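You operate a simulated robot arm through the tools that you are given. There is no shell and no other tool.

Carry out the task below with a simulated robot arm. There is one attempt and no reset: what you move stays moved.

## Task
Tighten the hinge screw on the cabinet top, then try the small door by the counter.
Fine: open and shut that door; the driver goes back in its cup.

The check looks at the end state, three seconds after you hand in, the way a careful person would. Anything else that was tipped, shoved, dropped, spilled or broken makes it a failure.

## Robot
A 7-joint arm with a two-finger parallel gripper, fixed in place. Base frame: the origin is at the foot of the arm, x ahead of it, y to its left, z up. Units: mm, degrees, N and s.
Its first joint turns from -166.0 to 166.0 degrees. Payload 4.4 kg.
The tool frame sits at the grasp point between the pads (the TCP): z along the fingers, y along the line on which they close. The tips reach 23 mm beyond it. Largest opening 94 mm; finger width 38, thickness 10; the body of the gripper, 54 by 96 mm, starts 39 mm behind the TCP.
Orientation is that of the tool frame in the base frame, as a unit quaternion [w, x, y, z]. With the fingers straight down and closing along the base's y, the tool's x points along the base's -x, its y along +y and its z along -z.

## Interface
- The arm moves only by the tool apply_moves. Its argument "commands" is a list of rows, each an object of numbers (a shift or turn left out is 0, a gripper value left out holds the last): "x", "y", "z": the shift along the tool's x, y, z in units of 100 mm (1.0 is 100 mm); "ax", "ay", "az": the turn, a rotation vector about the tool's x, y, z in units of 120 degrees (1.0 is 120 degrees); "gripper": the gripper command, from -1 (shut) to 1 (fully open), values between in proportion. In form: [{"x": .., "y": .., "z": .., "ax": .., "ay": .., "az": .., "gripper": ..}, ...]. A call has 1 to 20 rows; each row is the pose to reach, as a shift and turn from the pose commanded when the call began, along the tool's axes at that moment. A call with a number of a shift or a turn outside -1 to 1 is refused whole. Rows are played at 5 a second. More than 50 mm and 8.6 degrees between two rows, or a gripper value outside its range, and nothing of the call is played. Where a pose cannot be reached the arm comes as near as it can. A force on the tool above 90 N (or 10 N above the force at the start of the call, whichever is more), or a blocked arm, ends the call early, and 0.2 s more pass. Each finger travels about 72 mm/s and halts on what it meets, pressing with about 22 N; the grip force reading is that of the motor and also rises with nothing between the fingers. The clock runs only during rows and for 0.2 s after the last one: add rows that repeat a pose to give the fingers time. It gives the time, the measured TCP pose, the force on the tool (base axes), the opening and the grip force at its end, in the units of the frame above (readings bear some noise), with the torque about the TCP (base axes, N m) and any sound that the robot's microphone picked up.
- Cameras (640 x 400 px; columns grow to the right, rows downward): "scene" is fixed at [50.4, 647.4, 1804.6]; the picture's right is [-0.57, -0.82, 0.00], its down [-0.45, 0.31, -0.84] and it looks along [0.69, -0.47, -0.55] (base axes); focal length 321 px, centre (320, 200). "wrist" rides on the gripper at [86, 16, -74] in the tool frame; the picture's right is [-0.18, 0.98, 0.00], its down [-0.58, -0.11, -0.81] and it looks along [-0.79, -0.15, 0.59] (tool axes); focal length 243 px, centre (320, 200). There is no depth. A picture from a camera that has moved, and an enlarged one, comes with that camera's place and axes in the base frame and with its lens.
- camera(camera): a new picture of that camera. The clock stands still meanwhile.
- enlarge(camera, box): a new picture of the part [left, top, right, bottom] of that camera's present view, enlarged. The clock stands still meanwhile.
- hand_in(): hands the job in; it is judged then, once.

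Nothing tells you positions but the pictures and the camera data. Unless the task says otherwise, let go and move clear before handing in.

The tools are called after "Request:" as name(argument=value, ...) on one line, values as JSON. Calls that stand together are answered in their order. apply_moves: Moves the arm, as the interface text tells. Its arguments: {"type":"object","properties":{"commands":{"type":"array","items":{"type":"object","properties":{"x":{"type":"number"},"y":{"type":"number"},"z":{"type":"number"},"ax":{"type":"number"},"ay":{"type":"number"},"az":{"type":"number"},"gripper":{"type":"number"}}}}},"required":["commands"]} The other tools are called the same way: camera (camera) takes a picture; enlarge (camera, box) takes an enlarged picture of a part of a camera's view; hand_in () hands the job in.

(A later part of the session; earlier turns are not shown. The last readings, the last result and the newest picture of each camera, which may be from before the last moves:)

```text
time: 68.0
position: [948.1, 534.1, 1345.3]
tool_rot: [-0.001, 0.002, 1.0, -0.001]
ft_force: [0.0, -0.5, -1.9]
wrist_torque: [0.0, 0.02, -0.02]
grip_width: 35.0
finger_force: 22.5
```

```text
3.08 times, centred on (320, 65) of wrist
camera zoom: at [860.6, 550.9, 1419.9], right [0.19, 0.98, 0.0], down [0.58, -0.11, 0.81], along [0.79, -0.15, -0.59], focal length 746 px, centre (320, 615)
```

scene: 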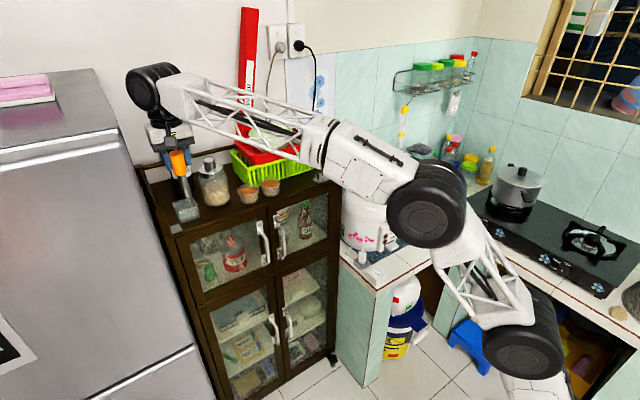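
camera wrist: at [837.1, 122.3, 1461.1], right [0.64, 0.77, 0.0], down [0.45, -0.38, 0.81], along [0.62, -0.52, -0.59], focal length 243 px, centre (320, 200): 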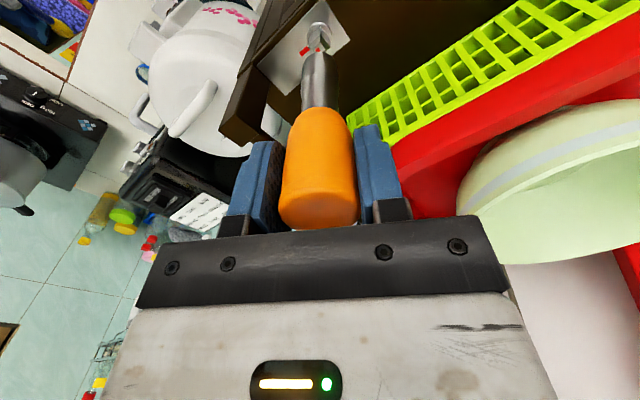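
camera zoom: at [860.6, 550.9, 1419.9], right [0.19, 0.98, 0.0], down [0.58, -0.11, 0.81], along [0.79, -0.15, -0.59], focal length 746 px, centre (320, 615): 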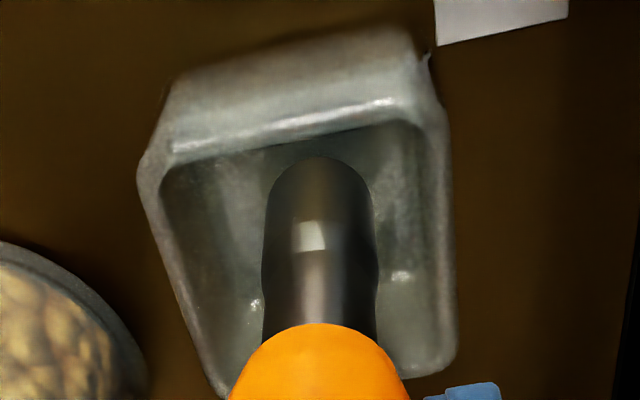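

Request:
apply_moves(commands=[{"z": 0.06}, {"z": 0.12}, {"z": 0.12}])

Request:
apply_moves(commands=[{"z": 0.015}, {"z": 0.03}, {"z": 0.03}])

Request:
apply_moves(commands=[{"z": 0.01}, {"z": 0.02}, {"z": 0.02}])

```text
time: 68.8
position: [949.0, 534.6, 1333.9]
tool_rot: [-0.001, 0.001, 1.0, -0.001]
ft_force: [0.5, -0.4, -1.3]
wrist_torque: [0.0, -0.02, 0.03]
grip_width: 35.1
finger_force: 21.5
```

```text
time: 69.6
position: [949.9, 534.0, 1330.9]
tool_rot: [0.001, 0.0, 1.0, -0.001]
ft_force: [0.4, 1.1, 3.0]
wrist_torque: [0.13, -0.04, -0.02]
grip_width: 35.1
finger_force: 22.1
```

```text
time: 70.4
position: [949.4, 534.0, 1330.5]
tool_rot: [0.0, 0.0, 1.0, -0.002]
ft_force: [-0.7, -3.7, 13.9]
wrist_torque: [-0.25, 0.09, 0.06]
grip_width: 35.0
finger_force: 22.0
```

It's touching the cup floor. I'll ease back about 1.5 mm, release, and rise straight up.

Request:
apply_moves(commands=[{"z": -0.008}, {"z": -0.017}, {"z": -0.017}])

Request:
apply_moves(commands=[{"gripper": -0.2}, {"gripper": -0.1}, {"gripper": 0.1}, {"gripper": 0.3}, {"gripper": 0.4}, {"gripper": 0.4}])

Request:
enlarge(camera="scene", box=[140, 120, 240, 240])

Request:
camera(camera="wrist")

```text
time: 71.2
position: [946.7, 534.1, 1330.2]
tool_rot: [0.0, 0.0, 1.0, -0.001]
ft_force: [0.8, -0.9, 2.2]
wrist_torque: [-0.09, -0.05, -0.01]
grip_width: 34.6
finger_force: 22.4
```

```text
time: 72.6
position: [948.5, 533.4, 1331.7]
tool_rot: [0.0, 0.001, 1.0, -0.001]
ft_force: [-0.2, 0.4, 0.5]
wrist_torque: [-0.01, -0.03, 0.0]
grip_width: 65.6
finger_force: 0.1
```

```text
3.33 times, centred on (190, 180) of scene
camera zoom: at [50.4, 647.4, 1804.6], right [-0.57, -0.82, 0.0], down [-0.45, 0.31, -0.84], along [0.69, -0.47, -0.55], focal length 1070 px, centre (753, 267)
```

zoom: 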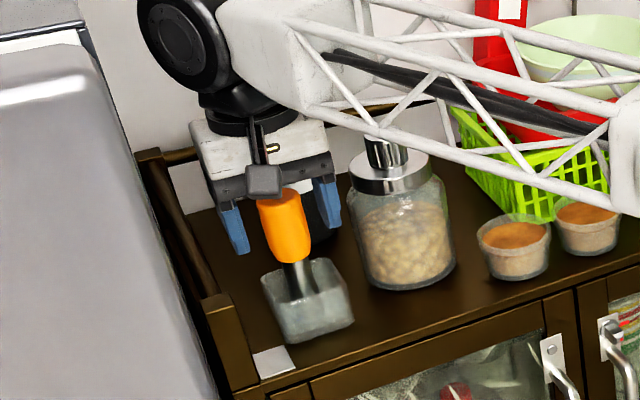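

```text
taken
camera wrist: at [860.6, 550.8, 1405.4], right [0.19, 0.98, 0.0], down [0.58, -0.11, 0.81], along [0.79, -0.15, -0.59], focal length 243 px, centre (320, 200)
```

wrist: 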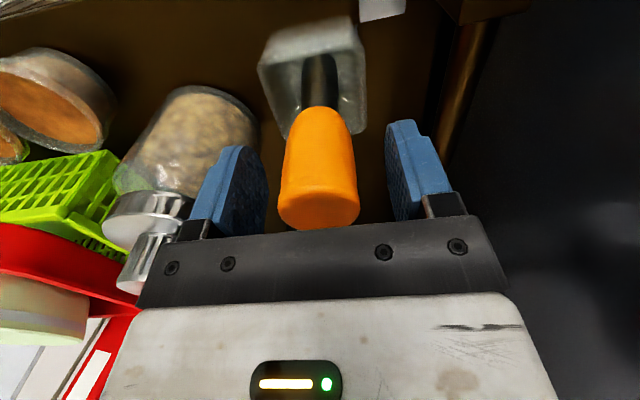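

The driver stands in its cup again. I'll rise clear and back out toward the door.

Request:
apply_moves(commands=[{"z": -0.15}, {"z": -0.35}, {"z": -0.6}, {"z": -0.9}, {"z": -0.9}])

Request:
apply_moves(commands=[{"x": 0.33}, {"x": 0.66}, {"x": 1.0}, {"x": 1.0}])

Request:
apply_moves(commands=[{"x": 0.33, "y": -0.2}, {"x": 0.66, "y": -0.4}, {"x": 1.0, "y": -0.65}, {"x": 1.0, "y": -1.0}])

Request:
apply_moves(commands=[{"x": 0.33, "y": -0.33}, {"x": 0.66, "y": -0.66}, {"x": 1.0, "y": -1.0}, {"x": 1.0, "y": -1.0}])

Request:
enlarge(camera="scene", box=[130, 130, 350, 270])

Request:
camera(camera="wrist")

```text
time: 73.8
position: [948.8, 531.2, 1420.3]
tool_rot: [0.0, 0.0, 1.0, -0.001]
ft_force: [0.1, -0.1, 0.7]
wrist_torque: [-0.01, 0.0, -0.03]
grip_width: 65.9
finger_force: 0.1
```

```text
time: 74.8
position: [849.3, 531.4, 1421.1]
tool_rot: [0.0, 0.001, 1.0, -0.001]
ft_force: [-0.3, -0.3, 0.1]
wrist_torque: [0.03, 0.01, -0.03]
grip_width: 65.8
finger_force: 0.0
```

```text
time: 75.8
position: [750.6, 433.0, 1421.5]
tool_rot: [0.0, 0.001, 1.0, 0.0]
ft_force: [-0.2, 0.0, -0.3]
wrist_torque: [-0.01, 0.04, 0.01]
grip_width: 65.8
finger_force: 0.1
```

```text
time: 76.8
position: [650.5, 333.1, 1420.6]
tool_rot: [0.0, 0.001, 1.0, -0.001]
ft_force: [0.1, -0.2, -0.2]
wrist_torque: [0.0, 0.0, -0.01]
grip_width: 65.9
finger_force: 0.1
```

```text
2.86 times, centred on (240, 200) of scene
camera zoom: at [50.4, 647.4, 1804.6], right [-0.57, -0.82, 0.0], down [-0.45, 0.31, -0.84], along [0.69, -0.47, -0.55], focal length 917 px, centre (549, 200)
```

zoom: 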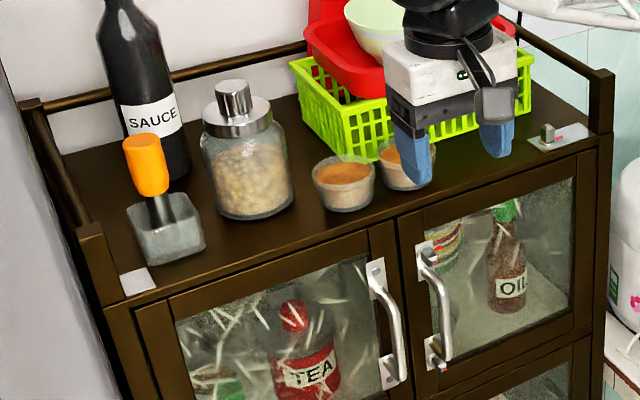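

```text
taken
camera wrist: at [562.4, 350.4, 1495.5], right [0.19, 0.98, 0.0], down [0.58, -0.11, 0.81], along [0.79, -0.15, -0.59], focal length 243 px, centre (320, 200)
```

wrist: 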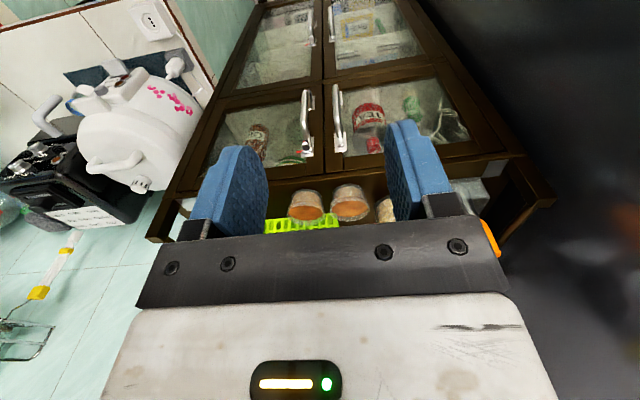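

The driver stands upright in the cup as it did at the start. I'll lower in front of the door and tilt the tool 45° forward so the wrist stays clear of the cabinet top while gripping the handle.

Request:
apply_moves(commands=[{"y": -0.2, "z": 0.3}, {"y": -0.4, "z": 0.65}, {"y": -0.65, "z": 1.0}, {"y": -0.65, "z": 1.0}])

Request:
apply_moves(commands=[{"z": 0.4}, {"z": 0.8}, {"z": 1.0}, {"z": 1.0}])

Request:
apply_moves(commands=[{"z": 0.2, "ay": -0.06}, {"z": 0.4, "ay": -0.12}, {"z": 0.6, "ay": -0.18}, {"z": 0.8, "ay": -0.24}, {"z": 1.0, "ay": -0.3}, {"z": 1.0, "ay": -0.36}, {"z": 1.0, "ay": -0.375}, {"z": 1.0, "ay": -0.375}])

Request:
camera(camera="scene")

Request:
camera(camera="wrist")

```text
time: 77.8
position: [650.7, 268.5, 1320.1]
tool_rot: [0.0, 0.001, 1.0, -0.001]
ft_force: [-0.2, 0.3, 0.0]
wrist_torque: [0.02, -0.02, 0.0]
grip_width: 65.5
finger_force: 0.1
```

```text
time: 78.8
position: [649.7, 267.5, 1222.0]
tool_rot: [0.0, 0.001, 1.0, -0.001]
ft_force: [1.2, 1.1, -0.1]
wrist_torque: [-0.04, -0.01, 0.01]
grip_width: 65.7
finger_force: 0.1
```

```text
time: 80.6
position: [647.7, 267.5, 1120.6]
tool_rot: [0.383, 0.001, 0.924, -0.001]
ft_force: [0.3, 1.1, 0.1]
wrist_torque: [-0.05, 0.0, 0.02]
grip_width: 65.8
finger_force: 0.1
```

```text
taken
```

scene: 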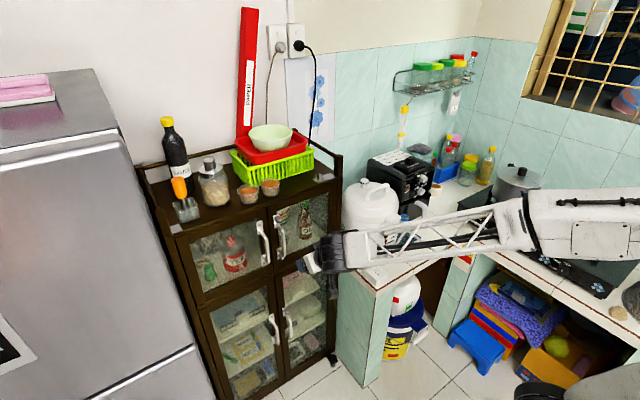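

```text
taken
camera wrist: at [532.7, 284.9, 1112.8], right [0.13, 0.98, 0.13], down [-0.16, -0.11, 0.98], along [0.98, -0.15, 0.14], focal length 243 px, centre (320, 200)
```

wrist: 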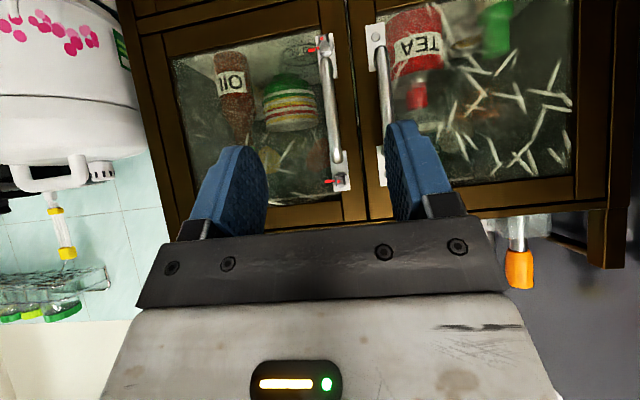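

Request:
enlarge(camera="wrist", box=[260, 10, 440, 210])

Request:
enlarge(camera="scene", box=[250, 200, 320, 270])

```text
2.00 times, centred on (350, 110) of wrist
camera zoom: at [532.7, 284.9, 1112.8], right [0.13, 0.98, 0.13], down [-0.16, -0.11, 0.98], along [0.98, -0.15, 0.14], focal length 485 px, centre (260, 380)
```

zoom: 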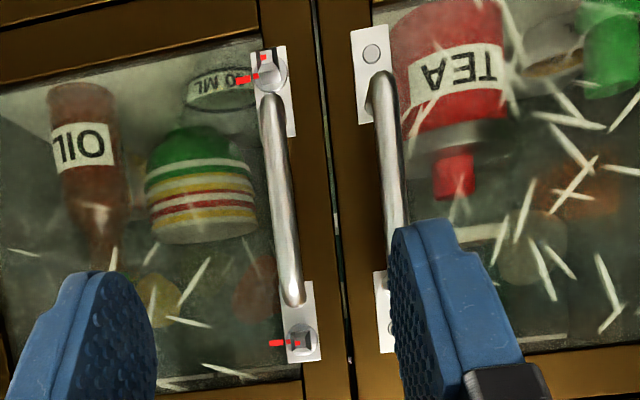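

```text
5.71 times, centred on (285, 235) of scene
camera zoom: at [50.4, 647.4, 1804.6], right [-0.57, -0.82, 0.0], down [-0.45, 0.31, -0.84], along [0.69, -0.47, -0.55], focal length 1834 px, centre (520, 0)
```

zoom: 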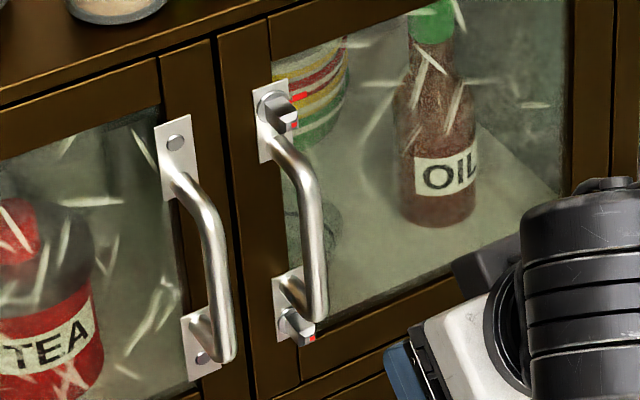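

The handle bar is at about x≈826, y≈267, running z 1000–1110. I'll narrow the fingers to about 45 mm so they fit between the two handles, and move to a pre-grasp.

Request:
apply_moves(commands=[{"x": -0.05, "z": 0.33, "gripper": -0.04}, {"x": -0.1, "z": 0.66, "gripper": -0.04}, {"x": -0.15, "z": 1.0, "gripper": -0.04}, {"x": -0.15, "z": 1.0, "gripper": -0.04}])

Request:
camera(camera="wrist")

Request:
enlarge(camera="scene", box=[230, 190, 350, 300])

```text
time: 81.6
position: [730.1, 267.5, 1062.0]
tool_rot: [0.382, 0.001, 0.924, -0.001]
ft_force: [0.0, -1.0, 0.1]
wrist_torque: [0.0, 0.01, -0.01]
grip_width: 45.2
finger_force: 0.1
```

```text
taken
camera wrist: at [614.4, 285.2, 1053.3], right [0.13, 0.98, 0.13], down [-0.16, -0.11, 0.98], along [0.98, -0.15, 0.14], focal length 243 px, centre (320, 200)
```

wrist: 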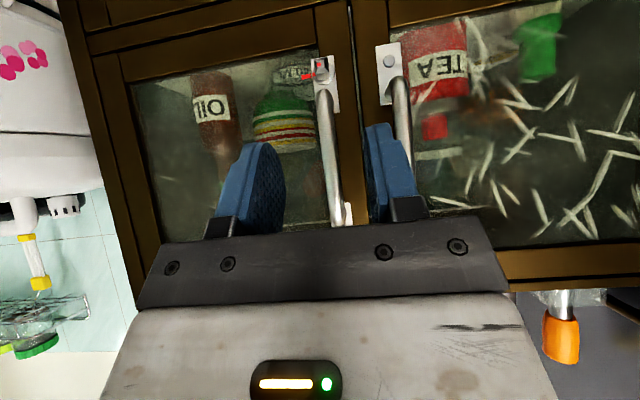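

```text
3.64 times, centred on (290, 245) of scene
camera zoom: at [50.4, 647.4, 1804.6], right [-0.57, -0.82, 0.0], down [-0.45, 0.31, -0.84], along [0.69, -0.47, -0.55], focal length 1167 px, centre (429, 36)
```

zoom: 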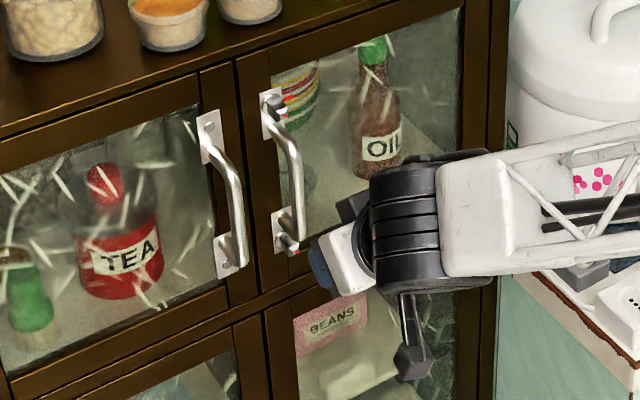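

Request:
apply_moves(commands=[{"x": -0.15, "y": 0.01, "z": 0.17}, {"x": -0.3, "y": 0.01, "z": 0.34}, {"x": -0.45, "y": 0.01, "z": 0.52}, {"x": -0.573, "y": 0.01, "z": 0.67}, {"x": -0.573, "y": 0.01, "z": 0.67}])

Request:
camera(camera="wrist")

Request:
enlarge(camera="scene", box=[230, 190, 350, 300])

```text
time: 82.8
position: [818.6, 269.0, 1054.0]
tool_rot: [0.383, 0.0, 0.924, 0.0]
ft_force: [0.4, -0.8, -0.7]
wrist_torque: [-0.01, 0.0, 0.0]
grip_width: 45.2
finger_force: 0.0
```

```text
taken
camera wrist: at [703.1, 285.5, 1046.3], right [0.13, 0.98, 0.13], down [-0.16, -0.11, 0.98], along [0.98, -0.15, 0.14], focal length 243 px, centre (320, 200)
```

wrist: 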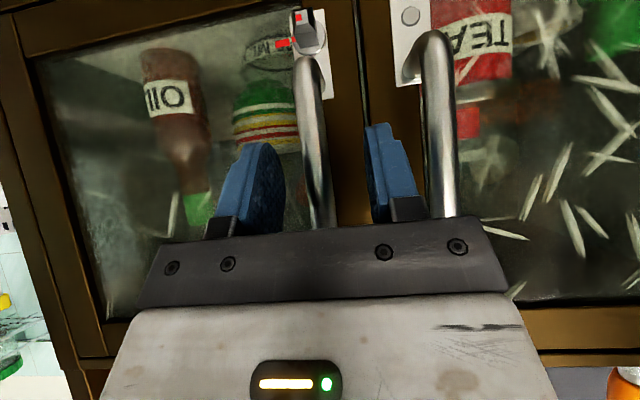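

```text
3.64 times, centred on (290, 245) of scene
camera zoom: at [50.4, 647.4, 1804.6], right [-0.57, -0.82, 0.0], down [-0.45, 0.31, -0.84], along [0.69, -0.47, -0.55], focal length 1167 px, centre (429, 36)
```

zoom: 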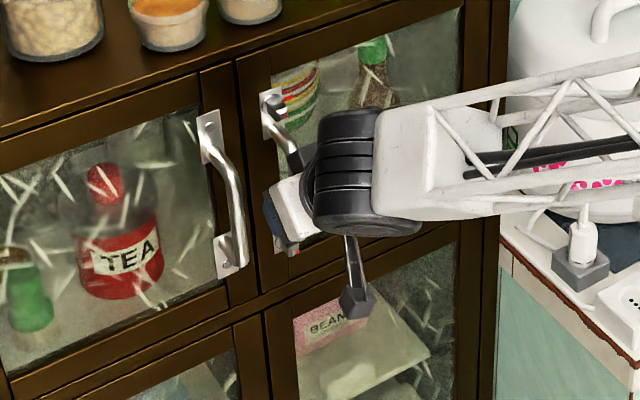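

The bar sits between the fingers with both clear of the other handle. I'll close on it.

Request:
apply_moves(commands=[{"gripper": -0.3}, {"gripper": -0.5}, {"gripper": -0.7}, {"gripper": -1}, {"gripper": -1}, {"gripper": -1}])

Request:
camera(camera="wrist")

```text
time: 84.2
position: [817.2, 267.3, 1054.0]
tool_rot: [0.383, 0.0, 0.924, -0.001]
ft_force: [2.0, -44.2, 2.9]
wrist_torque: [-0.13, 0.42, -0.87]
grip_width: 19.6
finger_force: 22.3
```

```text
taken
camera wrist: at [703.0, 284.8, 1046.2], right [0.13, 0.98, 0.13], down [-0.16, -0.11, 0.98], along [0.98, -0.15, 0.14], focal length 243 px, centre (320, 200)
```

wrist: 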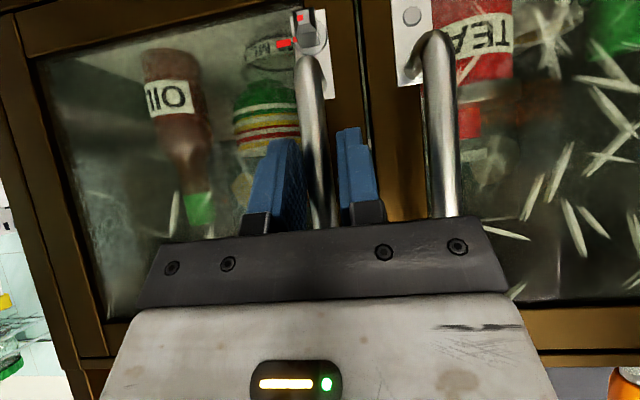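

Request:
apply_moves(commands=[{"y": -0.01}, {"y": -0.02}, {"y": -0.02}])

```text
time: 85.0
position: [818.4, 266.8, 1054.1]
tool_rot: [0.382, 0.001, 0.924, -0.001]
ft_force: [1.6, -43.8, 4.6]
wrist_torque: [-0.12, 0.13, -0.87]
grip_width: 17.1
finger_force: 21.5
```

Request:
apply_moves(commands=[{"y": -0.01}, {"y": -0.02}, {"y": -0.02}])

Request:
camera(camera="wrist")

```text
time: 85.8
position: [817.8, 265.5, 1056.0]
tool_rot: [0.384, 0.001, 0.924, -0.001]
ft_force: [5.4, -26.9, 6.4]
wrist_torque: [-0.06, -0.64, -0.45]
grip_width: 14.5
finger_force: 45.4
```

```text
taken
camera wrist: at [702.7, 282.1, 1046.1], right [0.13, 0.98, 0.13], down [-0.16, -0.11, 0.98], along [0.98, -0.15, 0.14], focal length 243 px, centre (320, 200)
```

wrist: 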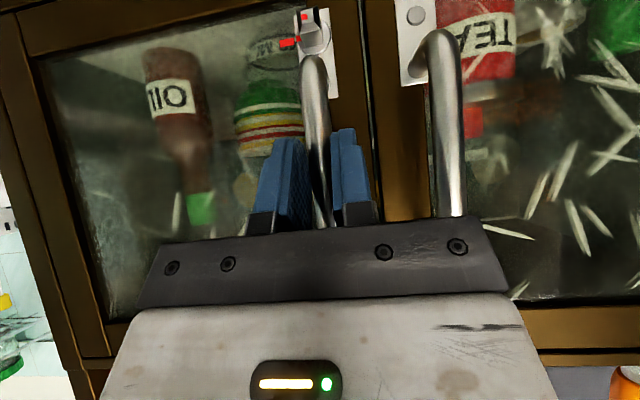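

Request:
apply_moves(commands=[{"y": -0.008}, {"y": -0.014}, {"y": -0.014}])

```text
time: 86.6
position: [816.6, 265.3, 1054.9]
tool_rot: [0.383, -0.001, 0.924, 0.0]
ft_force: [-1.8, 12.5, 2.6]
wrist_torque: [0.11, -0.28, 0.28]
grip_width: 14.5
finger_force: 44.7
```

The bar is gripped at 14.5 mm with both pads bearing. I'll start opening the door on an arc about its hinge near (870, 12), checking forces as it goes.

Request:
apply_moves(commands=[{"y": 0.004}, {"x": 0.0776, "y": -0.0215, "z": -0.0776, "ax": -0.0147, "az": -0.0147}, {"x": 0.1543, "y": -0.0518, "z": -0.1543, "ax": -0.02946, "az": -0.02946}, {"x": 0.1543, "y": -0.0518, "z": -0.1543, "ax": -0.02946, "az": -0.02946}])

Request:
camera(camera="wrist")

Request:
enlarge(camera="scene", box=[230, 170, 350, 280])

```text
time: 87.6
position: [794.9, 258.8, 1053.8]
tool_rot: [0.383, -0.04, 0.923, 0.016]
ft_force: [-6.9, 24.3, 10.9]
wrist_torque: [0.09, 0.82, 0.46]
grip_width: 14.7
finger_force: 45.0
```

```text
taken
camera wrist: at [679.2, 265.6, 1046.1], right [0.04, 0.99, 0.13], down [-0.15, -0.12, 0.98], along [0.99, -0.06, 0.14], focal length 243 px, centre (320, 200)
```

wrist: 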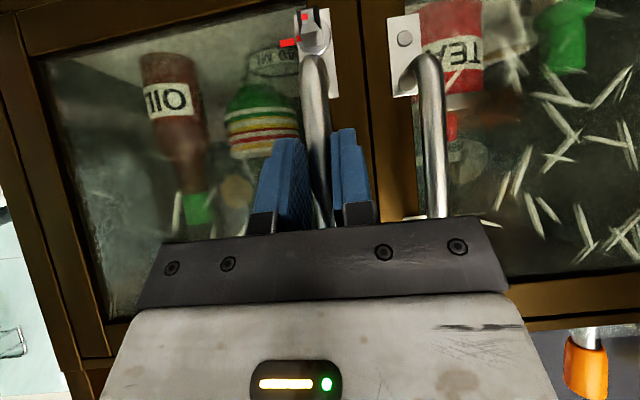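

```text
3.64 times, centred on (290, 225) of scene
camera zoom: at [50.4, 647.4, 1804.6], right [-0.57, -0.82, 0.0], down [-0.45, 0.31, -0.84], along [0.69, -0.47, -0.55], focal length 1167 px, centre (429, 109)
```

zoom: 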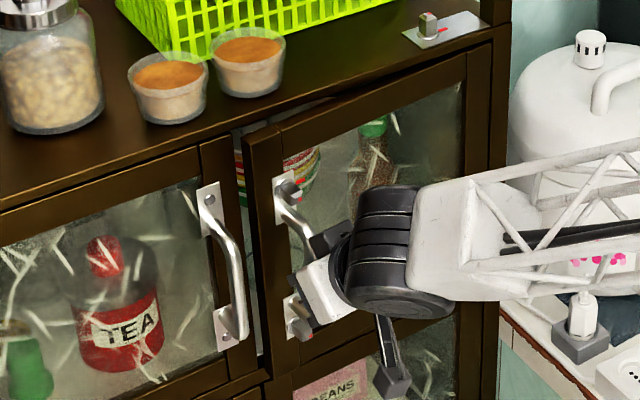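

The door is swinging open. I'll adjust the arc slightly to ease the side force and keep going.

Request:
apply_moves(commands=[{"x": 0.0776, "y": -0.0105, "z": -0.0776, "ax": -0.0147, "az": -0.0147}, {"x": 0.1546, "y": -0.0362, "z": -0.1546, "ax": -0.02946, "az": -0.02946}, {"x": 0.2306, "y": -0.066, "z": -0.2306, "ax": -0.0442, "az": -0.0442}, {"x": 0.3058, "y": -0.1013, "z": -0.3058, "ax": -0.0589, "az": -0.0589}, {"x": 0.3058, "y": -0.1013, "z": -0.3058, "ax": -0.0589, "az": -0.0589}])

```text
time: 88.9
position: [754.9, 241.7, 1054.5]
tool_rot: [0.379, -0.119, 0.916, 0.048]
ft_force: [11.4, -26.4, 2.4]
wrist_torque: [0.13, -0.1, -0.56]
grip_width: 14.6
finger_force: 44.8
stopped in row 5: the force on the tool passed its limit at 92 N (the readings are from after the stop); the commanded pose is now the measured one
```

The force limit tripped, which means my last correction went the wrong way. From the measured arc the hinge is nearer (876, 15). I'll relieve the load first and then continue more slowly.

Request:
apply_moves(commands=[{"y": -0.006}, {"y": -0.012}, {"y": -0.012}])

Request:
camera(camera="wrist")

Request:
enlarge(camera="scene", box=[210, 170, 350, 300])

```text
time: 89.7
position: [753.3, 241.9, 1053.4]
tool_rot: [0.378, -0.119, 0.917, 0.048]
ft_force: [3.8, -10.6, 2.5]
wrist_torque: [-0.02, 0.57, -0.28]
grip_width: 14.8
finger_force: 45.1
```

```text
taken
camera wrist: at [639.4, 228.8, 1046.2], right [-0.13, 0.98, 0.13], down [-0.13, -0.14, 0.98], along [0.98, 0.11, 0.14], focal length 243 px, centre (320, 200)
```

wrist: 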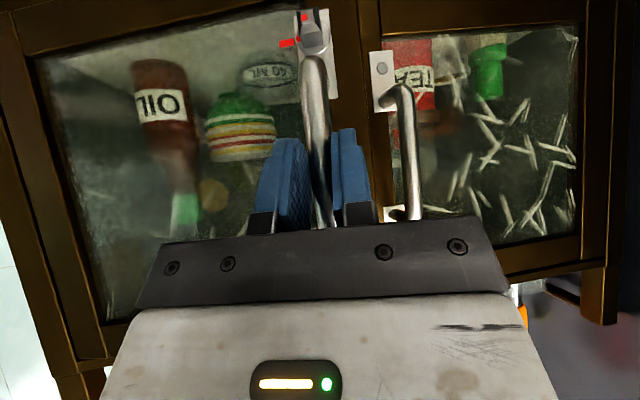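

```text
3.08 times, centred on (280, 235) of scene
camera zoom: at [50.4, 647.4, 1804.6], right [-0.57, -0.82, 0.0], down [-0.45, 0.31, -0.84], along [0.69, -0.47, -0.55], focal length 988 px, centre (443, 92)
```

zoom: 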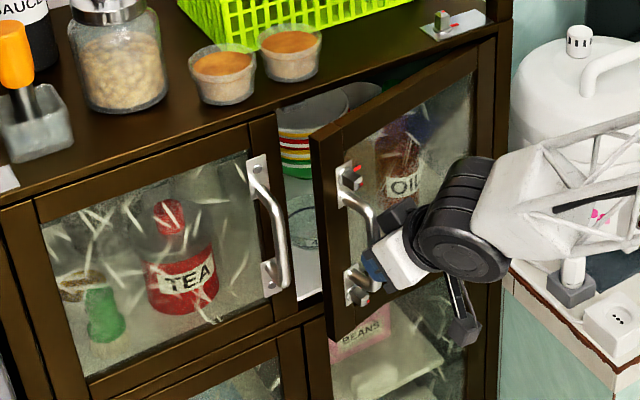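

Request:
apply_moves(commands=[{"x": 0.0767, "y": -0.0332, "z": -0.0767, "ax": -0.0147, "az": -0.0147}, {"x": 0.1525, "y": -0.0652, "z": -0.1525, "ax": -0.02946, "az": -0.02946}, {"x": 0.1525, "y": -0.0652, "z": -0.1525, "ax": -0.02946, "az": -0.02946}])

```text
time: 90.5
position: [735.8, 231.6, 1054.6]
tool_rot: [0.376, -0.16, 0.91, 0.066]
ft_force: [-9.6, 20.4, -0.4]
wrist_torque: [0.06, 0.59, 0.41]
grip_width: 14.8
finger_force: 45.0
out of reach, approached as far as the arm can: row 2
```

The arm hit a wrist limit while yawing, so from here I'll keep the tool yaw fixed and let the round bar pivot between the pads while I follow the arc.

Request:
apply_moves(commands=[{"x": 0.0, "y": 0.01, "z": 0.0}, {"x": 0.0767, "y": -0.0172, "z": -0.0767}, {"x": 0.1525, "y": -0.0492, "z": -0.1525}, {"x": 0.1525, "y": -0.0492, "z": -0.1525}])

```text
time: 91.5
position: [716.1, 218.6, 1053.9]
tool_rot: [0.377, -0.16, 0.91, 0.064]
ft_force: [-21.3, 34.9, 1.1]
wrist_torque: [0.02, 0.65, 0.93]
grip_width: 14.8
finger_force: 44.1
```

Request:
apply_moves(commands=[{"y": 0.01}, {"y": 0.02}, {"y": 0.02}])

```text
time: 92.3
position: [717.0, 220.2, 1054.5]
tool_rot: [0.377, -0.159, 0.91, 0.065]
ft_force: [-0.5, -0.8, -4.0]
wrist_torque: [-0.02, 0.33, -0.1]
grip_width: 14.9
finger_force: 45.5
```

Request:
apply_moves(commands=[{"x": 0.06, "y": -0.026, "z": -0.06}, {"x": 0.1213, "y": -0.0558, "z": -0.1213}, {"x": 0.18, "y": -0.0885, "z": -0.18}, {"x": 0.2395, "y": -0.1237, "z": -0.2395}, {"x": 0.2395, "y": -0.1237, "z": -0.2395}])

Request:
enlarge(camera="scene", box=[210, 170, 370, 310])

Request:
camera(camera="wrist")

```text
time: 93.5
position: [687.4, 197.7, 1054.3]
tool_rot: [0.376, -0.16, 0.91, 0.065]
ft_force: [-34.4, 41.3, 0.4]
wrist_torque: [0.19, 0.11, 1.17]
grip_width: 15.0
finger_force: 45.5
```

```text
2.86 times, centred on (290, 240) of scene
camera zoom: at [50.4, 647.4, 1804.6], right [-0.57, -0.82, 0.0], down [-0.45, 0.31, -0.84], along [0.69, -0.47, -0.55], focal length 917 px, centre (406, 86)
```

zoom: 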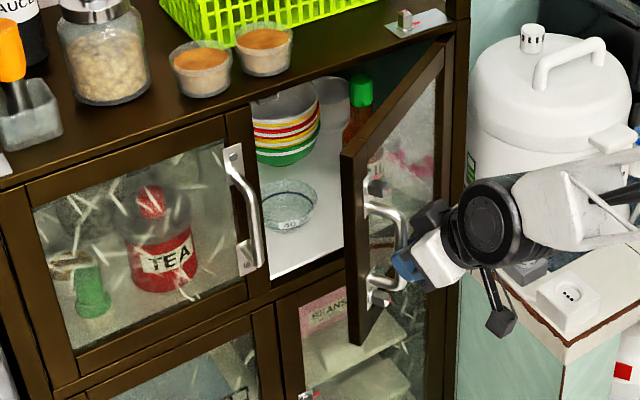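

```text
taken
camera wrist: at [573.9, 175.3, 1046.4], right [-0.21, 0.97, 0.13], down [-0.11, -0.15, 0.98], along [0.97, 0.19, 0.14], focal length 243 px, centre (320, 200)
```

wrist: 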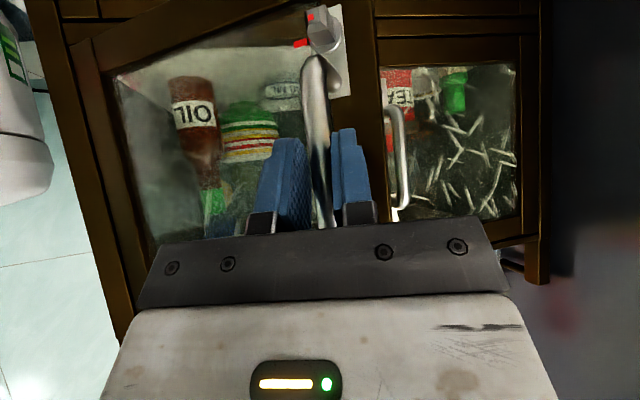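

The door is about 33° open, with its fridge-side shelf contents undisturbed. Refitting the arc puts the hinge near (869, 12) with a radius of about 256, so I'll continue on that arc.

Request:
apply_moves(commands=[{"y": 0.025}, {"x": 0.058, "y": -0.012, "z": -0.058}, {"x": 0.1157, "y": -0.0506, "z": -0.1157}, {"x": 0.172, "y": -0.092, "z": -0.172}, {"x": 0.2266, "y": -0.1362, "z": -0.2266}, {"x": 0.281, "y": -0.184, "z": -0.281}, {"x": 0.333, "y": -0.2337, "z": -0.333}, {"x": 0.333, "y": -0.2337, "z": -0.333}])

Request:
enlarge(camera="scene", box=[210, 170, 370, 310])

Request:
camera(camera="wrist")

```text
time: 95.3
position: [652.7, 159.7, 1054.9]
tool_rot: [0.376, -0.16, 0.91, 0.065]
ft_force: [-45.6, 26.7, -1.8]
wrist_torque: [0.7, 0.64, 0.5]
grip_width: 14.9
finger_force: 43.9
```

```text
2.86 times, centred on (290, 240) of scene
camera zoom: at [50.4, 647.4, 1804.6], right [-0.57, -0.82, 0.0], down [-0.45, 0.31, -0.84], along [0.69, -0.47, -0.55], focal length 917 px, centre (406, 86)
```

zoom: 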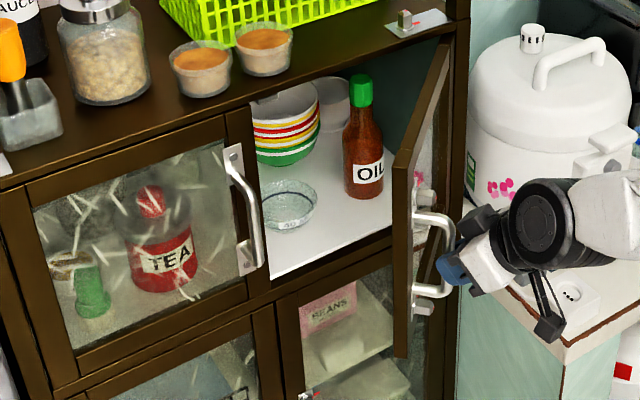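

```text
taken
camera wrist: at [538.6, 136.6, 1046.4], right [-0.21, 0.97, 0.13], down [-0.11, -0.15, 0.98], along [0.97, 0.19, 0.14], focal length 243 px, centre (320, 200)
```

wrist: 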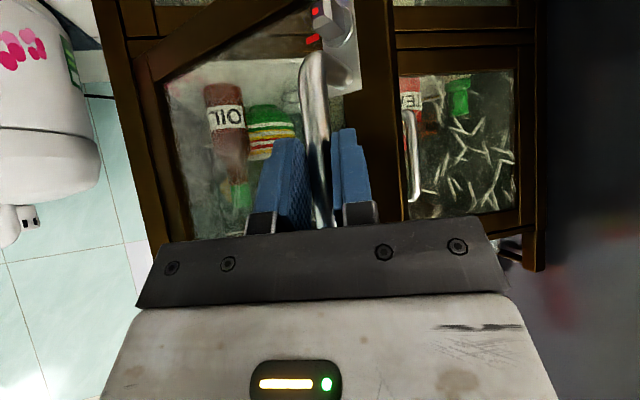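

Request:
apply_moves(commands=[{"x": 0.01, "y": 0.02, "z": -0.01}, {"x": 0.06, "y": -0.026, "z": -0.06}, {"x": 0.115, "y": -0.0782, "z": -0.115}, {"x": 0.164, "y": -0.136, "z": -0.164}, {"x": 0.212, "y": -0.1953, "z": -0.212}, {"x": 0.259, "y": -0.257, "z": -0.259}, {"x": 0.3037, "y": -0.3206, "z": -0.3037}, {"x": 0.3037, "y": -0.3206, "z": -0.3037}])

Request:
enlarge(camera="scene", box=[210, 170, 370, 310])

```text
time: 97.1
position: [622.4, 113.8, 1054.1]
tool_rot: [0.377, -0.159, 0.91, 0.066]
ft_force: [-17.3, 8.8, 12.6]
wrist_torque: [0.3, -0.31, 0.32]
grip_width: 15.1
finger_force: 45.3
```

```text
2.86 times, centred on (290, 240) of scene
camera zoom: at [50.4, 647.4, 1804.6], right [-0.57, -0.82, 0.0], down [-0.45, 0.31, -0.84], along [0.69, -0.47, -0.55], focal length 917 px, centre (406, 86)
```

zoom: 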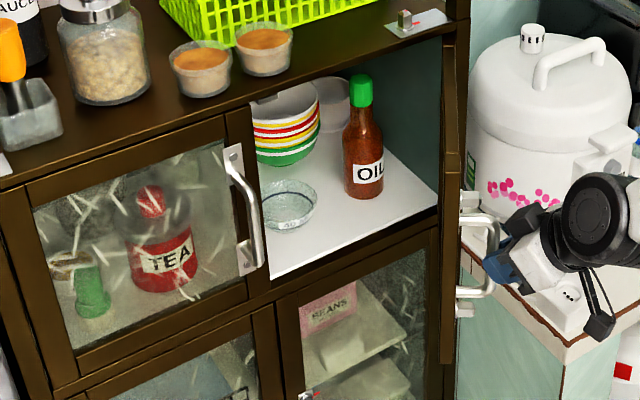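

Request:
apply_moves(commands=[{"x": 0.05, "y": -0.06, "z": -0.05}, {"x": 0.0924, "y": -0.128, "z": -0.0924}, {"x": 0.133, "y": -0.2, "z": -0.133}, {"x": 0.171, "y": -0.273, "z": -0.171}, {"x": 0.171, "y": -0.273, "z": -0.171}])

Request:
camera(camera="scene")

Request:
camera(camera="wrist")

```text
time: 98.3
position: [608.9, 79.4, 1056.7]
tool_rot: [0.377, -0.159, 0.91, 0.065]
ft_force: [-20.1, 6.2, 17.9]
wrist_torque: [0.46, -0.76, 0.27]
grip_width: 14.6
finger_force: 45.2
```

```text
taken
```

scene: 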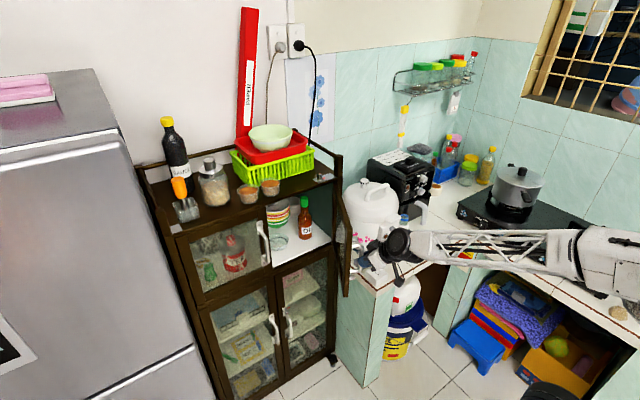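

```text
taken
camera wrist: at [495.0, 57.8, 1047.6], right [-0.21, 0.97, 0.13], down [-0.11, -0.15, 0.98], along [0.97, 0.19, 0.14], focal length 243 px, centre (320, 200)
```

wrist: 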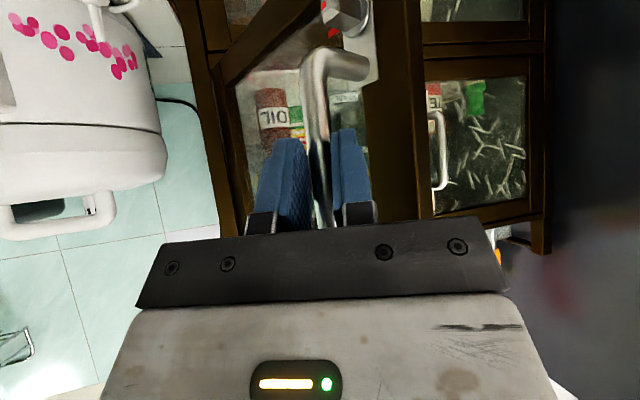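

The door is open about 65° and everything inside is standing. I'll shut it by retracing the recorded path.

Request:
apply_moves(commands=[{"x": -0.079, "y": 0.15, "z": 0.079}, {"x": -0.122, "y": 0.219, "z": 0.122}, {"x": -0.167, "y": 0.283, "z": 0.167}, {"x": -0.205, "y": 0.331, "z": 0.205}, {"x": -0.244, "y": 0.376, "z": 0.244}, {"x": -0.28, "y": 0.419, "z": 0.28}, {"x": -0.318, "y": 0.459, "z": 0.318}, {"x": -0.4, "y": 0.539, "z": 0.4}, {"x": -0.479, "y": 0.611, "z": 0.479}, {"x": -0.479, "y": 0.611, "z": 0.479}])

```text
time: 100.5
position: [652.0, 161.2, 1053.9]
tool_rot: [0.376, -0.16, 0.91, 0.065]
ft_force: [-11.4, 9.6, 3.1]
wrist_torque: [0.23, 0.09, 0.28]
grip_width: 14.8
finger_force: 45.2
```

Request:
apply_moves(commands=[{"x": -0.079, "y": 0.069, "z": 0.079}, {"x": -0.156, "y": 0.132, "z": 0.156}, {"x": -0.24, "y": 0.189, "z": 0.24}, {"x": -0.322, "y": 0.24, "z": 0.322}, {"x": -0.386, "y": 0.273, "z": 0.386}, {"x": -0.449, "y": 0.302, "z": 0.449}, {"x": -0.511, "y": 0.328, "z": 0.511}, {"x": -0.573, "y": 0.35, "z": 0.573}, {"x": -0.573, "y": 0.35, "z": 0.573}])

```text
time: 102.5
position: [717.4, 219.7, 1053.4]
tool_rot: [0.377, -0.159, 0.91, 0.065]
ft_force: [31.1, -47.9, -18.4]
wrist_torque: [-0.25, 0.79, -1.08]
grip_width: 15.0
finger_force: 45.1
```

Request:
apply_moves(commands=[{"x": 0.0, "y": -0.027, "z": 0.0}, {"x": -0.07, "y": -0.006, "z": 0.07}, {"x": -0.135, "y": 0.014, "z": 0.135}, {"x": -0.202, "y": 0.03, "z": 0.202}, {"x": -0.266, "y": 0.042, "z": 0.266}, {"x": -0.33, "y": 0.052, "z": 0.33}, {"x": -0.39, "y": 0.059, "z": 0.39}, {"x": -0.39, "y": 0.059, "z": 0.39}])

Request:
camera(camera="wrist")

Request:
enlarge(camera="scene", box=[210, 170, 370, 310])

```text
time: 104.3
position: [767.7, 244.3, 1054.1]
tool_rot: [0.376, -0.16, 0.91, 0.065]
ft_force: [2.8, -8.2, -17.0]
wrist_torque: [0.11, -0.04, -0.14]
grip_width: 14.6
finger_force: 45.1
```

```text
taken
camera wrist: at [653.5, 222.1, 1046.2], right [-0.21, 0.97, 0.13], down [-0.11, -0.15, 0.98], along [0.97, 0.19, 0.14], focal length 243 px, centre (320, 200)
```

wrist: 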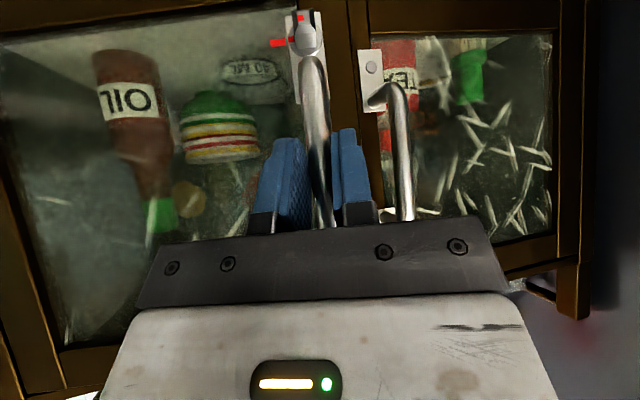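

```text
2.86 times, centred on (290, 240) of scene
camera zoom: at [50.4, 647.4, 1804.6], right [-0.57, -0.82, 0.0], down [-0.45, 0.31, -0.84], along [0.69, -0.47, -0.55], focal length 917 px, centre (406, 86)
```

zoom: 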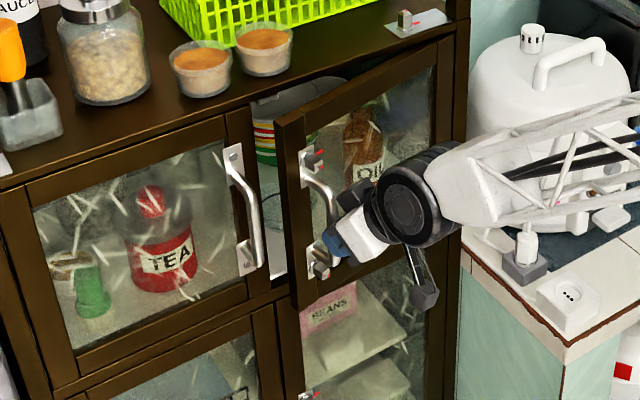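

Request:
apply_moves(commands=[{"x": -0.065, "y": -0.002, "z": 0.065}, {"x": -0.13, "y": -0.003, "z": 0.13}, {"x": -0.19, "y": -0.004, "z": 0.19}, {"x": -0.24, "y": -0.01, "z": 0.24}, {"x": -0.284, "y": -0.015, "z": 0.284}, {"x": -0.32, "y": -0.02, "z": 0.32}, {"x": -0.347, "y": -0.025, "z": 0.347}, {"x": -0.347, "y": -0.025, "z": 0.347}])

Request:
enlarge(camera="scene", box=[210, 170, 370, 310])

```text
time: 106.1
position: [815.3, 258.5, 1054.0]
tool_rot: [0.377, -0.159, 0.91, 0.065]
ft_force: [14.7, -70.4, -2.5]
wrist_torque: [-0.07, -0.27, -1.52]
grip_width: 14.6
finger_force: 44.8
```

```text
2.86 times, centred on (290, 240) of scene
camera zoom: at [50.4, 647.4, 1804.6], right [-0.57, -0.82, 0.0], down [-0.45, 0.31, -0.84], along [0.69, -0.47, -0.55], focal length 917 px, centre (406, 86)
```

zoom: 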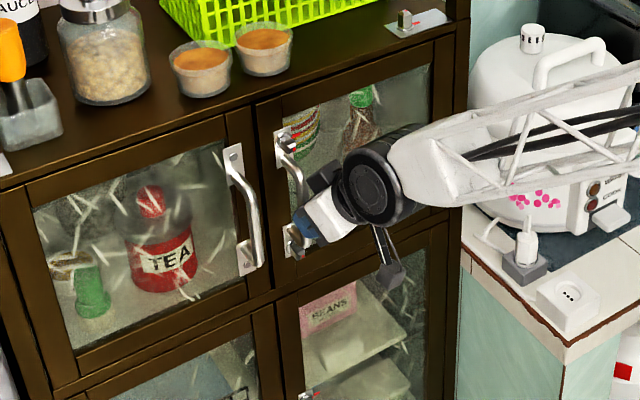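

Request:
apply_moves(commands=[{"x": 0.003, "y": -0.016, "z": -0.003}, {"x": 0.006, "y": -0.032, "z": -0.006}, {"x": 0.006, "y": -0.032, "z": -0.006}])

Request:
apply_moves(commands=[{"x": -0.01, "y": -0.003, "z": 0.01}, {"x": -0.025, "y": -0.009, "z": 0.025}, {"x": -0.025, "y": -0.009, "z": 0.025}])

Request:
enlarge(camera="scene", box=[240, 180, 350, 260])

Request:
camera(camera="wrist")

```text
time: 106.9
position: [813.7, 257.4, 1053.8]
tool_rot: [0.377, -0.16, 0.91, 0.066]
ft_force: [2.8, -8.4, -1.0]
wrist_torque: [0.25, -0.4, -0.22]
grip_width: 14.9
finger_force: 44.9
```

```text
time: 107.7
position: [817.0, 256.5, 1053.9]
tool_rot: [0.377, -0.16, 0.91, 0.065]
ft_force: [-4.2, 27.0, 4.4]
wrist_torque: [0.19, -0.02, 0.58]
grip_width: 14.9
finger_force: 44.2
```

```text
5.00 times, centred on (295, 220) of scene
camera zoom: at [50.4, 647.4, 1804.6], right [-0.57, -0.82, 0.0], down [-0.45, 0.31, -0.84], along [0.69, -0.47, -0.55], focal length 1605 px, centre (445, 100)
```

zoom: 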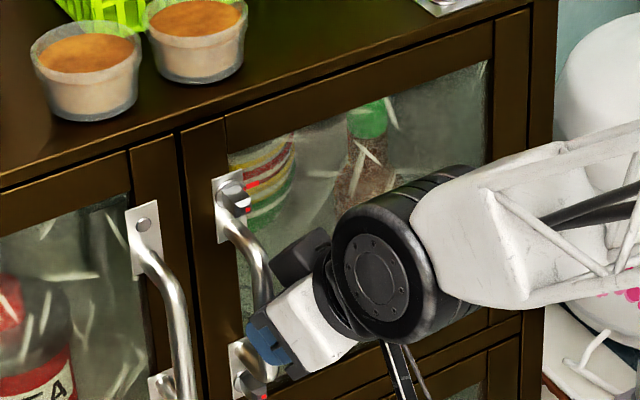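

```text
taken
camera wrist: at [703.8, 235.1, 1046.4], right [-0.21, 0.97, 0.13], down [-0.11, -0.15, 0.98], along [0.97, 0.19, 0.14], focal length 243 px, centre (320, 200)
```

wrist: 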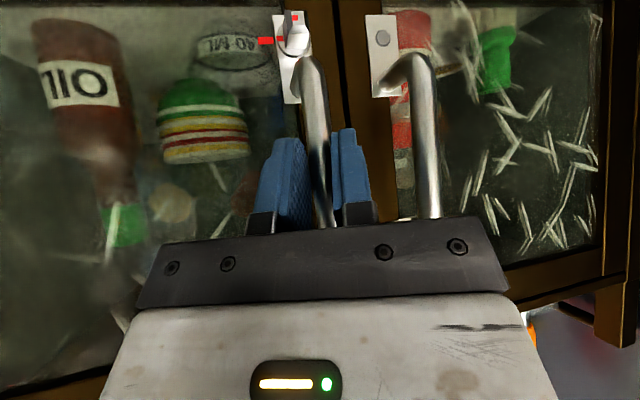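

Request:
apply_moves(commands=[{"x": -0.01, "y": 0.008, "z": 0.01}, {"x": -0.018, "y": 0.01, "z": 0.018}, {"x": -0.018, "y": 0.01, "z": 0.018}])

Request:
enlarge(camera="scene", box=[265, 205, 300, 260])

```text
time: 108.5
position: [820.8, 258.7, 1054.3]
tool_rot: [0.376, -0.159, 0.911, 0.064]
ft_force: [-34.3, 8.6, 8.3]
wrist_torque: [0.18, 0.07, 0.42]
grip_width: 14.9
finger_force: 44.9
```

```text
7.27 times, centred on (282, 232) of scene
camera zoom: at [50.4, 647.4, 1804.6], right [-0.57, -0.82, 0.0], down [-0.45, 0.31, -0.84], along [0.69, -0.47, -0.55], focal length 2335 px, centre (593, -36)
```

zoom: 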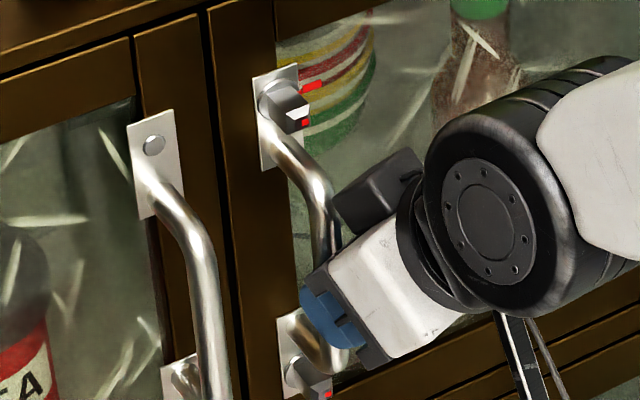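

The door is shut: the push meets the frame at 34 N and the handle is back in its original place in the picture. I'll ease off, open the fingers and back away along the fingers' own direction.

Request:
apply_moves(commands=[{"x": 0.01, "y": 0.003, "z": -0.01}, {"x": 0.012, "y": 0.004, "z": -0.012}, {"x": 0.012, "y": 0.004, "z": -0.012}])

Request:
apply_moves(commands=[{"gripper": -0.6}, {"gripper": -0.5}, {"gripper": -0.3}, {"gripper": -0.15}, {"gripper": -0.1}, {"gripper": -0.1}])

Request:
camera(camera="wrist")

```text
time: 109.3
position: [820.1, 259.3, 1053.2]
tool_rot: [0.378, -0.159, 0.91, 0.065]
ft_force: [0.2, 10.3, -5.1]
wrist_torque: [0.39, -0.63, 0.26]
grip_width: 14.9
finger_force: 45.1
```

```text
time: 110.7
position: [818.5, 258.8, 1054.5]
tool_rot: [0.377, -0.16, 0.91, 0.066]
ft_force: [0.3, -0.1, 0.2]
wrist_torque: [-0.02, 0.0, 0.0]
grip_width: 42.3
finger_force: 0.0
```

```text
taken
camera wrist: at [705.1, 235.9, 1046.1], right [-0.21, 0.97, 0.13], down [-0.11, -0.15, 0.98], along [0.97, 0.19, 0.14], focal length 243 px, centre (320, 200)
```

wrist: 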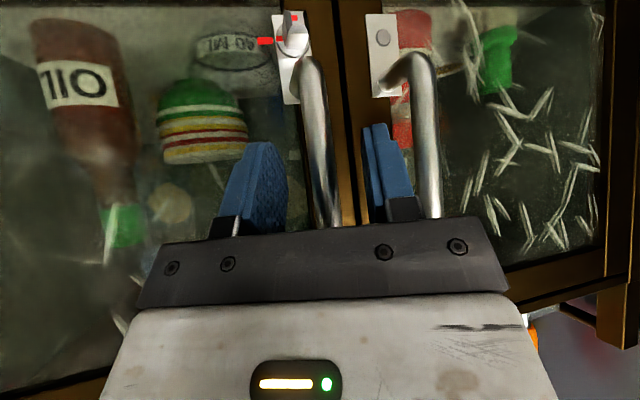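

Request:
apply_moves(commands=[{"x": 0.1, "z": -0.1}, {"x": 0.25, "z": -0.25}, {"x": 0.45, "z": -0.45}, {"x": 0.7, "z": -0.7}, {"x": 0.95, "z": -0.95}, {"x": 0.95, "z": -0.95}])

Request:
camera(camera="scene")

Request:
enlarge(camera="scene", box=[180, 160, 350, 290])

Request:
camera(camera="wrist")

```text
time: 112.1
position: [691.6, 215.8, 1057.9]
tool_rot: [0.376, -0.16, 0.911, 0.065]
ft_force: [0.2, -1.2, 0.2]
wrist_torque: [0.06, 0.02, -0.02]
grip_width: 42.1
finger_force: 0.0
```

```text
taken
```

scene: 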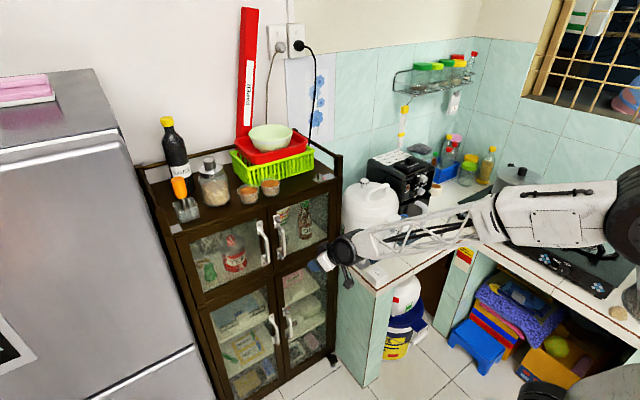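

```text
3.08 times, centred on (265, 225) of scene
camera zoom: at [50.4, 647.4, 1804.6], right [-0.57, -0.82, 0.0], down [-0.45, 0.31, -0.84], along [0.69, -0.47, -0.55], focal length 988 px, centre (489, 123)
```

zoom: 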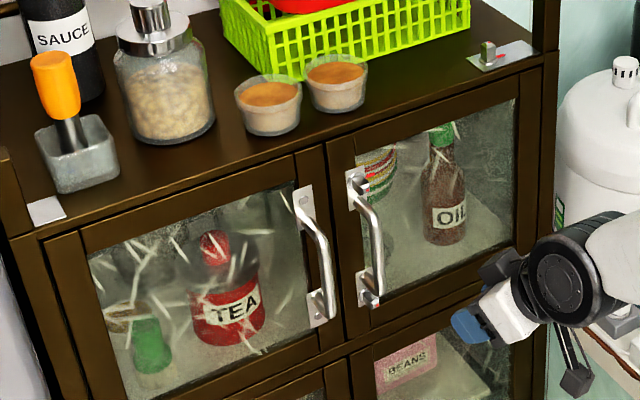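

```text
taken
camera wrist: at [578.0, 191.9, 1048.5], right [-0.21, 0.97, 0.13], down [-0.11, -0.15, 0.98], along [0.97, 0.19, 0.14], focal length 243 px, centre (320, 200)
```

wrist: 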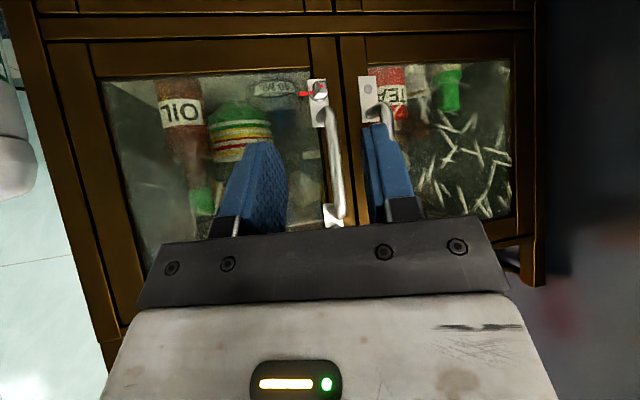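

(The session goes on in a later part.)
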